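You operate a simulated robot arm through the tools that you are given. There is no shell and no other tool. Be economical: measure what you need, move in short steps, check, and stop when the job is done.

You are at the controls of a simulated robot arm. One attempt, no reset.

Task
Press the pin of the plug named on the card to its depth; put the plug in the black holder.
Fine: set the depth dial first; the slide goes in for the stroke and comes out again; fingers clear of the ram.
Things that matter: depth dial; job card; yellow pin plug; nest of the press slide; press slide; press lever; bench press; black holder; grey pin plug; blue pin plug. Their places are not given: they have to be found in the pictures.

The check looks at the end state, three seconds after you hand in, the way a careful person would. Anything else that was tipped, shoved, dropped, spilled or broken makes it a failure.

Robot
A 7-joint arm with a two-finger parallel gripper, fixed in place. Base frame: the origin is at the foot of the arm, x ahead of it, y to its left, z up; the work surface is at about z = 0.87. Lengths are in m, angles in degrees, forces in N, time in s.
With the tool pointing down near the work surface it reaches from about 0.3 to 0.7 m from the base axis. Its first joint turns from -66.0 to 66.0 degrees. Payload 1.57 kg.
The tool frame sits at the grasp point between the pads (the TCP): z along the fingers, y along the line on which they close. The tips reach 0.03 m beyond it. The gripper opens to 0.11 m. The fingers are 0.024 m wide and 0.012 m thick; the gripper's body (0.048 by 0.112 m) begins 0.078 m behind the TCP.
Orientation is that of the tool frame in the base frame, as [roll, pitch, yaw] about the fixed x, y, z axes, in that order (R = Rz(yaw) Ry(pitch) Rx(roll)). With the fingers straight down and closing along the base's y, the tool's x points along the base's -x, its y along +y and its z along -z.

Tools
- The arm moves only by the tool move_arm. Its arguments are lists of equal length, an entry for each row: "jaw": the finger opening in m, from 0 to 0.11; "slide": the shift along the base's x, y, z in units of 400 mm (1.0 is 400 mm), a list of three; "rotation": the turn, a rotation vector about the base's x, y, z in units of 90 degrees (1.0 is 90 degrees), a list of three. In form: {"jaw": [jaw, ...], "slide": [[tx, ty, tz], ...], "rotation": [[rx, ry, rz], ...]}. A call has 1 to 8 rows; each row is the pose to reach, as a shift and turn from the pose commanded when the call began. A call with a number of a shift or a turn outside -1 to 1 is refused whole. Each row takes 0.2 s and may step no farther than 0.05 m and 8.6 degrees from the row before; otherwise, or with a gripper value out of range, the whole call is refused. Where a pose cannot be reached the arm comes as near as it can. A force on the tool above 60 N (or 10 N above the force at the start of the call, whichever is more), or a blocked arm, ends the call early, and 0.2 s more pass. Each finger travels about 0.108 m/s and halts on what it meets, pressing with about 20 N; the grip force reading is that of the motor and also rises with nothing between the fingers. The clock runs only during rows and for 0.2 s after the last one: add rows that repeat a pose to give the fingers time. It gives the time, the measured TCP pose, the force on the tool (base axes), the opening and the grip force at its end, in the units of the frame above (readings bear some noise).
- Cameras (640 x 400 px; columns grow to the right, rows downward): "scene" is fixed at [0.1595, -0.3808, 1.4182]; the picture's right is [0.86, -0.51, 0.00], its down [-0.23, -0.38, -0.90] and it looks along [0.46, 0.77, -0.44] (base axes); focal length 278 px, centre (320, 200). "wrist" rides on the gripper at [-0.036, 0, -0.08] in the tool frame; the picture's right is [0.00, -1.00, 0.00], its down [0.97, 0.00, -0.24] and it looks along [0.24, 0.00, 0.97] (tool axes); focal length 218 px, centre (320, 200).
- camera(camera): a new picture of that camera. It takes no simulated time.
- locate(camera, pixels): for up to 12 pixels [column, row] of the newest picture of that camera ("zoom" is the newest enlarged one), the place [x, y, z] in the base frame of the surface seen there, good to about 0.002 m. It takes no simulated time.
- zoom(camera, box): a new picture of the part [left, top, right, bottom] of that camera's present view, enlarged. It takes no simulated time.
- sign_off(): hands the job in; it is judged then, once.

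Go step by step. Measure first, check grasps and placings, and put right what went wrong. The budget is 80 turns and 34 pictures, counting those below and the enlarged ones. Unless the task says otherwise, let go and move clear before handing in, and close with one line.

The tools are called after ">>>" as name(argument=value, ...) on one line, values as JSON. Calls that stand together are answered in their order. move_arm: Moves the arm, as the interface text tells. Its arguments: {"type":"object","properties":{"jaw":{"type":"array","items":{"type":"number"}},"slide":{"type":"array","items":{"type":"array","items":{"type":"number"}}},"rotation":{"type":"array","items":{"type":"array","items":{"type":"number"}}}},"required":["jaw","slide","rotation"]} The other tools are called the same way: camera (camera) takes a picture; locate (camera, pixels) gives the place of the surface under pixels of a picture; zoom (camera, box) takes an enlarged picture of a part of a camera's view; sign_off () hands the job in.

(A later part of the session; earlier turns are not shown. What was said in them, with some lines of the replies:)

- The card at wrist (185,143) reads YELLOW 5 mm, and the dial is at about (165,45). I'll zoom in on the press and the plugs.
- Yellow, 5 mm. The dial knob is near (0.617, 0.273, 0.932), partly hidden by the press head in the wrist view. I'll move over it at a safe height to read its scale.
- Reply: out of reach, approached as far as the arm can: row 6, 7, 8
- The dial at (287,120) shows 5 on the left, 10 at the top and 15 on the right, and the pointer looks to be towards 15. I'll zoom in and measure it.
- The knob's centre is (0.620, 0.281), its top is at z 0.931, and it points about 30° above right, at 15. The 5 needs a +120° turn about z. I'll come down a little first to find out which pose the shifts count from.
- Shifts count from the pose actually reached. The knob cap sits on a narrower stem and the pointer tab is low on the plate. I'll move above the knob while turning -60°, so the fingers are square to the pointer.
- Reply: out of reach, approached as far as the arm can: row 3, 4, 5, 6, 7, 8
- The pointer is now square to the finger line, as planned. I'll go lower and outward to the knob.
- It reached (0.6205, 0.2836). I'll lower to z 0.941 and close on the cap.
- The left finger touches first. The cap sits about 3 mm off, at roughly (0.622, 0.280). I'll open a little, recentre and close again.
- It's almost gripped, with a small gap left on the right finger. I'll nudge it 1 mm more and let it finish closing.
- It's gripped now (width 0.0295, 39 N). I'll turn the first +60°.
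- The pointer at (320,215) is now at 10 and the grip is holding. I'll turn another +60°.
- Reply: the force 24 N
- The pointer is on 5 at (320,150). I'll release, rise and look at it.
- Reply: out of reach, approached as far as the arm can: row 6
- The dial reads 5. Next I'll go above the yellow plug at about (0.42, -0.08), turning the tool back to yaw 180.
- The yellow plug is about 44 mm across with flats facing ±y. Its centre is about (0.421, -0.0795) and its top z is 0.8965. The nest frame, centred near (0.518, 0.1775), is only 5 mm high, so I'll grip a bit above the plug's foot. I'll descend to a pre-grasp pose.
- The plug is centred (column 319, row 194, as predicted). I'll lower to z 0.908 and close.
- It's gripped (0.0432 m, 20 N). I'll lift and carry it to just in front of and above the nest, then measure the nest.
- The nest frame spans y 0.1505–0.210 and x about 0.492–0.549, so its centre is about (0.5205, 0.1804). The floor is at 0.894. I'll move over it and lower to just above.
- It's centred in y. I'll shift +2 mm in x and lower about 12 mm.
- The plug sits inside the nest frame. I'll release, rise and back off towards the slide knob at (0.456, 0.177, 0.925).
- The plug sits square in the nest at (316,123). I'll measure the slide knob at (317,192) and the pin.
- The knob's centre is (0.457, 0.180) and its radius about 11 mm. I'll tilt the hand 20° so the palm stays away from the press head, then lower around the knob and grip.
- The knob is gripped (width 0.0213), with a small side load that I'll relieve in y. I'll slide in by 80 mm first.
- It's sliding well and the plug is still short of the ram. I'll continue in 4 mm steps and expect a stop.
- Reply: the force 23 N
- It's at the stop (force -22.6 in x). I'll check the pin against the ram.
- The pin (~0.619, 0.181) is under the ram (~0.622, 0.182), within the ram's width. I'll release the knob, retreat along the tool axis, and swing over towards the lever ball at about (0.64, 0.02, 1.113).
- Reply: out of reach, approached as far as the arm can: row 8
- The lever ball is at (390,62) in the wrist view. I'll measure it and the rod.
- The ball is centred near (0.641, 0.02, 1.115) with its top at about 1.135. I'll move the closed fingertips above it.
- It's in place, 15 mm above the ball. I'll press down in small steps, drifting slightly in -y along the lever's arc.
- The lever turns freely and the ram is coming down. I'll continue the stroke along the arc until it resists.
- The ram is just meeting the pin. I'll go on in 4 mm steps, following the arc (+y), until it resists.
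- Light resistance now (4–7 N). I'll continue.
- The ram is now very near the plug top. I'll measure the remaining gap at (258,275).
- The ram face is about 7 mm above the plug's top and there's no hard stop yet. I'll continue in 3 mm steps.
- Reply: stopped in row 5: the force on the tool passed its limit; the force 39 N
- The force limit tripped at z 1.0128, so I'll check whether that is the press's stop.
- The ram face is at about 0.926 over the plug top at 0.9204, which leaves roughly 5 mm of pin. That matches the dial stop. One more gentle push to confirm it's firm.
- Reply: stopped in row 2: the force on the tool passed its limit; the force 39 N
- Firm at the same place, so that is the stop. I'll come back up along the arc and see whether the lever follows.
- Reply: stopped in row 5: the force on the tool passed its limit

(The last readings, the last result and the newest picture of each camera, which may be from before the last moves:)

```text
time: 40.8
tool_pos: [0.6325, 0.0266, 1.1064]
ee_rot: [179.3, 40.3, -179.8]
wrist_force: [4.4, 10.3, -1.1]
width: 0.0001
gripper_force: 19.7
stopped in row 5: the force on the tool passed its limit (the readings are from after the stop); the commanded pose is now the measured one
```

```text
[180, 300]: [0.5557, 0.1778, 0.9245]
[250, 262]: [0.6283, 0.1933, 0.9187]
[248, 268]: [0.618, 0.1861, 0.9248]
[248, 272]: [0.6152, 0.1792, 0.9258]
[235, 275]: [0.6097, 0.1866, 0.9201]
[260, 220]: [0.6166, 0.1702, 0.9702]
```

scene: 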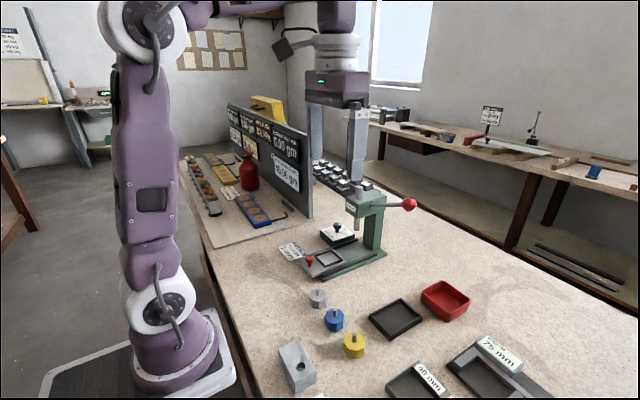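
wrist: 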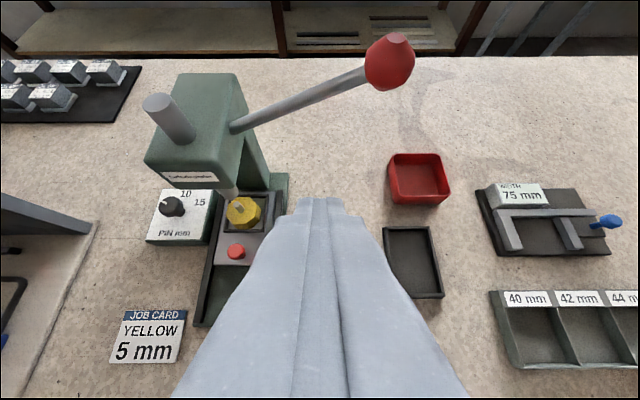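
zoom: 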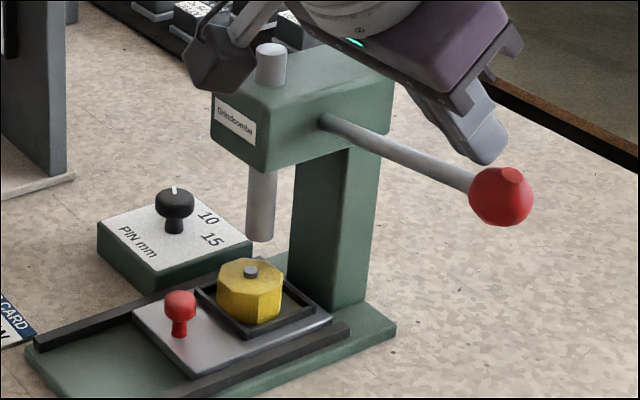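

The lever springs back with the hand, and the pin top is now at 0.9255, about 5 mm above the plug top of 0.920. The finger rubbed the ball's side, so I'll rise straight up with a small +y, then back away.

>>> move_arm(jaw=[0.0, 0.0, 0.0, 0.0, 0.0, 0.0, 0.0], slide=[[0, 0.012, 0.02], [0, 0.02, 0.06], [0, 0.02, 0.12], [0, 0.02, 0.18], [0, 0.02, 0.22], [-0.11, 0.02, 0.22], [-0.22, 0.04, 0.2]], rotation=[[0, 0, 0], [0, 0, 0], [0, 0, 0], [0, 0, 0], [0, 0, 0], [0, 0, 0], [0, 0, 0]])

```text
time: 42.4
tool_pos: [0.5446, 0.0416, 1.1874]
ee_rot: [179.3, 40.3, -180.0]
wrist_force: [-0.5, -0.3, 0.4]
width: 0.0001
gripper_force: 20.0
```

Clear of the lever. Next I'll go back to a pose behind and above the slide knob, with the tilt back at 20°, jaw open.

>>> move_arm(jaw=[0.02, 0.04, 0.05, 0.05, 0.05, 0.05], slide=[[-0.08, 0.05, -0.03], [-0.11, 0.13, -0.08], [-0.11, 0.22, -0.14], [-0.11, 0.3, -0.2], [-0.1, 0.346, -0.27], [-0.1, 0.346, -0.33]], rotation=[[0, 0.05, 0], [0, 0.1, 0], [0, 0.15, 0], [0, 0.19, 0], [0, 0.227, 0], [0, 0.227, 0]])

```text
time: 43.8
tool_pos: [0.5036, 0.1799, 1.0557]
ee_rot: [179.4, 19.8, -180.0]
wrist_force: [0.0, 0.3, 0.5]
width: 0.0499
gripper_force: 0.1
```

Going down around the knob along the tool axis and gripping.

>>> move_arm(jaw=[0.05, 0.05, 0.05, 0.05, 0.03, 0.01, 0.01], slide=[[0.045, 0, -0.09], [0.085, 0, -0.19], [0.115, 0, -0.27], [0.127, 0, -0.3], [0.127, 0, -0.3], [0.127, 0, -0.3], [0.127, 0, -0.3]], rotation=[[0, 0, 0], [0, 0, 0], [0, 0, 0], [0, 0, 0], [0, 0, 0], [0, 0, 0], [0, 0, 0]])

```text
time: 45.4
tool_pos: [0.555, 0.1789, 0.9387]
ee_rot: [179.4, 19.7, -180.0]
wrist_force: [1.0, -5.0, -5.7]
width: 0.0217
gripper_force: 35.3
```

It's gripped (0.0217). I'll pull the slide out by 103 mm.

>>> move_arm(jaw=[0.01, 0.01, 0.01, 0.01, 0.01, 0.01, 0.01, 0.01], slide=[[-0.02, 0, 0], [-0.055, 0, 0], [-0.09, 0, 0], [-0.125, 0, 0], [-0.16, 0, 0], [-0.195, 0, 0], [-0.23, 0, 0], [-0.256, 0, 0]], rotation=[[0, 0, 0], [0, 0, 0], [0, 0, 0], [0, 0, 0], [0, 0, 0], [0, 0, 0], [0, 0, 0], [0, 0, 0]])

```text
time: 47.2
tool_pos: [0.454, 0.179, 0.9354]
ee_rot: [179.2, 19.8, -179.9]
wrist_force: [13.1, 12.4, -18.8]
width: 0.0217
gripper_force: 35.0
```

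The slide is back out (0.454 against 0.4525 at the start). I'll release, rise, level the tool and take a picture over the nest.

>>> move_arm(jaw=[0.03, 0.05, 0.065, 0.065, 0.065, 0.065, 0.065], slide=[[0, 0, 0], [0, 0, 0], [-0.03, 0, 0.08], [-0.05, 0, 0.17], [-0.05, 0, 0.25], [0.03, 0.003, 0.25], [0.1, 0.003, 0.25]], rotation=[[0, 0, 0], [0, 0, 0], [0, 0, 0], [0, 0.05, 0], [0, 0.11, 0], [0, 0.17, 0], [0, 0.22, 0]])

>>> camera(camera="wrist")

```text
time: 48.8
tool_pos: [0.4911, 0.1797, 1.0332]
ee_rot: [179.3, 0.0, -179.8]
wrist_force: [-0.2, 0.1, 0.0]
width: 0.0651
gripper_force: 0.1
```

```text
1 pictures are left
```

wrist: 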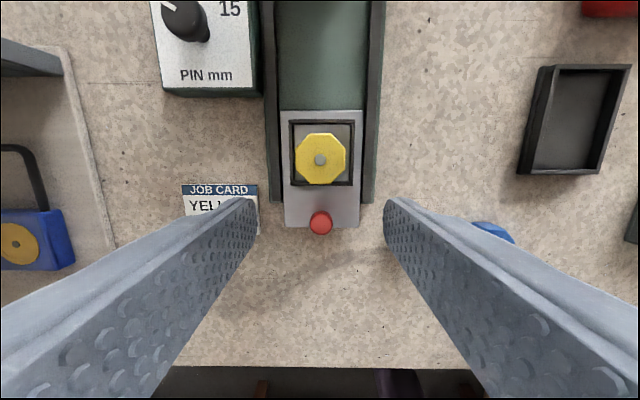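

>>> locate(camera="wrist", pixels=[[320, 160], [296, 159], [345, 159], [320, 134], [320, 182], [320, 150], [320, 120], [570, 120], [545, 120], [600, 120], [575, 70], [562, 172]])

```text
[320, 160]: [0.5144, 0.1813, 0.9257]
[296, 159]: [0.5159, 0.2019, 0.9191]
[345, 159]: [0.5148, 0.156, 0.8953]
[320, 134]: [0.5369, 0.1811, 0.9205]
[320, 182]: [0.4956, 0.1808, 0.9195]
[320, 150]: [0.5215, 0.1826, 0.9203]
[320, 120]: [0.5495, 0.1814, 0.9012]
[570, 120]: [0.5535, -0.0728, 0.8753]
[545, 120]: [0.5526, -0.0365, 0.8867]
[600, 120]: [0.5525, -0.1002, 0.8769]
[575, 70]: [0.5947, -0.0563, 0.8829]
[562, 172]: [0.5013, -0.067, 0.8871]
```

The plug is intact in the nest. Its centre is (0.516, 0.181), its top is at 0.920 and its pin at 0.9257. The black holder's floor is at z 0.8755, its rim about 0.887, and its middle is near (0.548, -0.07). I'll grip the plug slightly high so the tips clear the rim.

>>> move_arm(jaw=[0.065, 0.065, 0.065, 0.065, 0.05, 0.035, 0.035, 0.035], slide=[[0.061, 0.002, 0], [0.061, 0.002, -0.1], [0.061, 0.002, -0.19], [0.061, 0.002, -0.237], [0.061, 0.002, -0.237], [0.061, 0.002, -0.237], [0.061, 0.002, -0.237], [0.061, 0.002, -0.237]], rotation=[[0, 0, 0], [0, 0, 0], [0, 0, 0], [0, 0, 0], [0, 0, 0], [0, 0, 0], [0, 0, 0], [0, 0, 0]])

```text
time: 50.6
tool_pos: [0.5168, 0.1818, 0.9386]
ee_rot: [179.3, 0.0, -179.9]
wrist_force: [0.9, -0.3, 0.3]
width: 0.0434
gripper_force: 19.8
```

Gripped (0.0434). I'll lift it, carry it to -y, and only then out over the holder.

>>> move_arm(jaw=[0.035, 0.035, 0.035, 0.035, 0.035, 0.035, 0.035, 0.035], slide=[[0, 0, 0.1], [-0.02, 0, 0.2], [-0.03, -0.1, 0.22], [-0.03, -0.21, 0.22], [-0.03, -0.32, 0.22], [-0.01, -0.43, 0.22], [0.03, -0.53, 0.2], [0.078, -0.63, 0.18]], rotation=[[0, 0, 0], [0, 0, 0], [0, 0, 0], [0, 0, 0], [0, 0, 0], [0, 0, 0], [0, 0, 0], [0, 0, 0]])

>>> locate(camera="scene", pixels=[[370, 319], [376, 325], [391, 340], [398, 335], [421, 319], [415, 312], [400, 300], [392, 303]])

```text
time: 52.4
tool_pos: [0.5501, -0.0744, 1.0112]
ee_rot: [179.5, 0.1, 180.0]
wrist_force: [-0.4, -0.4, -1.1]
width: 0.0431
gripper_force: 20.1
```

```text
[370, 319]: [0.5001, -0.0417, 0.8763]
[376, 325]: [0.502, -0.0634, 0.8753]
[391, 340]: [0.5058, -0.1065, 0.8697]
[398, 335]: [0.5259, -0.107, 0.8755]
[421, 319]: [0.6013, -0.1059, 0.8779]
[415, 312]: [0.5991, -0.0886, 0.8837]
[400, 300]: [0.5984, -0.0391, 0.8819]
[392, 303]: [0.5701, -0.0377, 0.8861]
```

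The holder spans y -0.034 to -0.107 and x 0.50–0.60, so its centre is about (0.549, -0.071). I'll correct y and lower to z 0.9205.

>>> move_arm(jaw=[0.035, 0.035, 0.035, 0.035, 0.035], slide=[[0, 0.009, -0.06], [0, 0.009, -0.14], [0, 0.009, -0.2], [0, 0.009, -0.226], [0, 0.009, -0.226]], rotation=[[0, 0, 0], [0, 0, 0], [0, 0, 0], [0, 0, 0], [0, 0, 0]])

```text
time: 53.6
tool_pos: [0.5481, -0.0691, 0.9217]
ee_rot: [179.4, 0.1, -180.0]
wrist_force: [-4.2, 0.7, 11.5]
width: 0.0433
gripper_force: 20.2
```

There's 11.5 N of upward contact, so the plug is on the holder's floor, and the tips (0.892) are above the rim. I'll release and rise clear.

>>> move_arm(jaw=[0.045, 0.055, 0.06, 0.06, 0.06, 0.06, 0.06], slide=[[0, 0, 0], [0, 0, 0], [0, 0, 0.03], [0, 0, 0.12], [0, 0, 0.22], [-0.1, 0, 0.32], [-0.21, 0.0, 0.38]], rotation=[[0, 0, 0], [0, 0, 0], [0, 0, 0], [0, 0, 0], [0, 0, 0], [0, 0, 0], [0, 0, 0]])

>>> camera(camera="wrist")

>>> locate(camera="wrist", pixels=[[320, 110], [320, 125]])

```text
refused: row 6 steps farther than a row can; nothing moved
```

```text
0 pictures are left
```

wrist: 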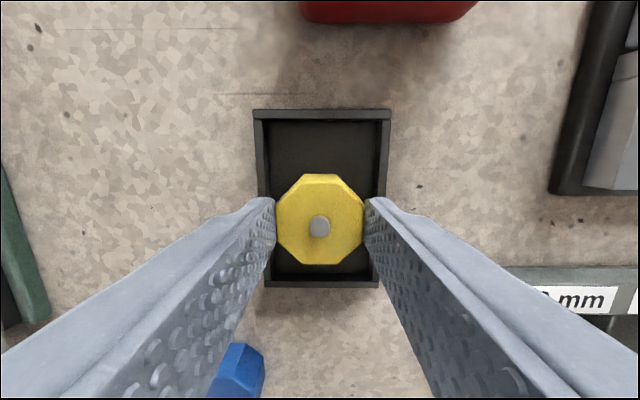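

```text
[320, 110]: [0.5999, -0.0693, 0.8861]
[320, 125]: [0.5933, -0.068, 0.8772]
```

That call was refused because one step was too long, and nothing moved. The picture shows the plug inside the holder, still gripped. I'll release and rise with smaller steps.

>>> move_arm(jaw=[0.045, 0.052, 0.058, 0.058, 0.058, 0.058, 0.058, 0.058], slide=[[0, 0, 0], [0, 0, 0], [0, 0, 0.01], [0, 0, 0.07], [0, 0, 0.16], [0, 0, 0.25], [-0.06, 0, 0.33], [-0.13, 0, 0.4]], rotation=[[0, 0, 0], [0, 0, 0], [0, 0, 0], [0, 0, 0], [0, 0, 0], [0, 0, 0], [0, 0, 0], [0, 0, 0]])

>>> locate(camera="wrist", pixels=[[320, 225], [320, 190]])

```text
time: 55.4
tool_pos: [0.4933, -0.0688, 1.0818]
ee_rot: [179.4, 0.1, 180.0]
wrist_force: [1.1, -1.2, 0.4]
width: 0.0581
gripper_force: 0.1
```

```text
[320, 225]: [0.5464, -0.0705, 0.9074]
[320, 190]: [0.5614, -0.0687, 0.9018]
```

The hand is clear and open. In the last picture, taken just before release, the plug stood flat in the holder (top 0.902, pin 0.907, about 5 mm out). The dial reads 5, the slide is out and the lever came back up. I'm handing in.

>>> sign_off()

```text
The job is handed in.
```

The yellow plug's pin is pressed to about 5 mm against the dial stop, the plug is in the black holder, and the job is handed in; I had no pictures left to look at it after letting go.
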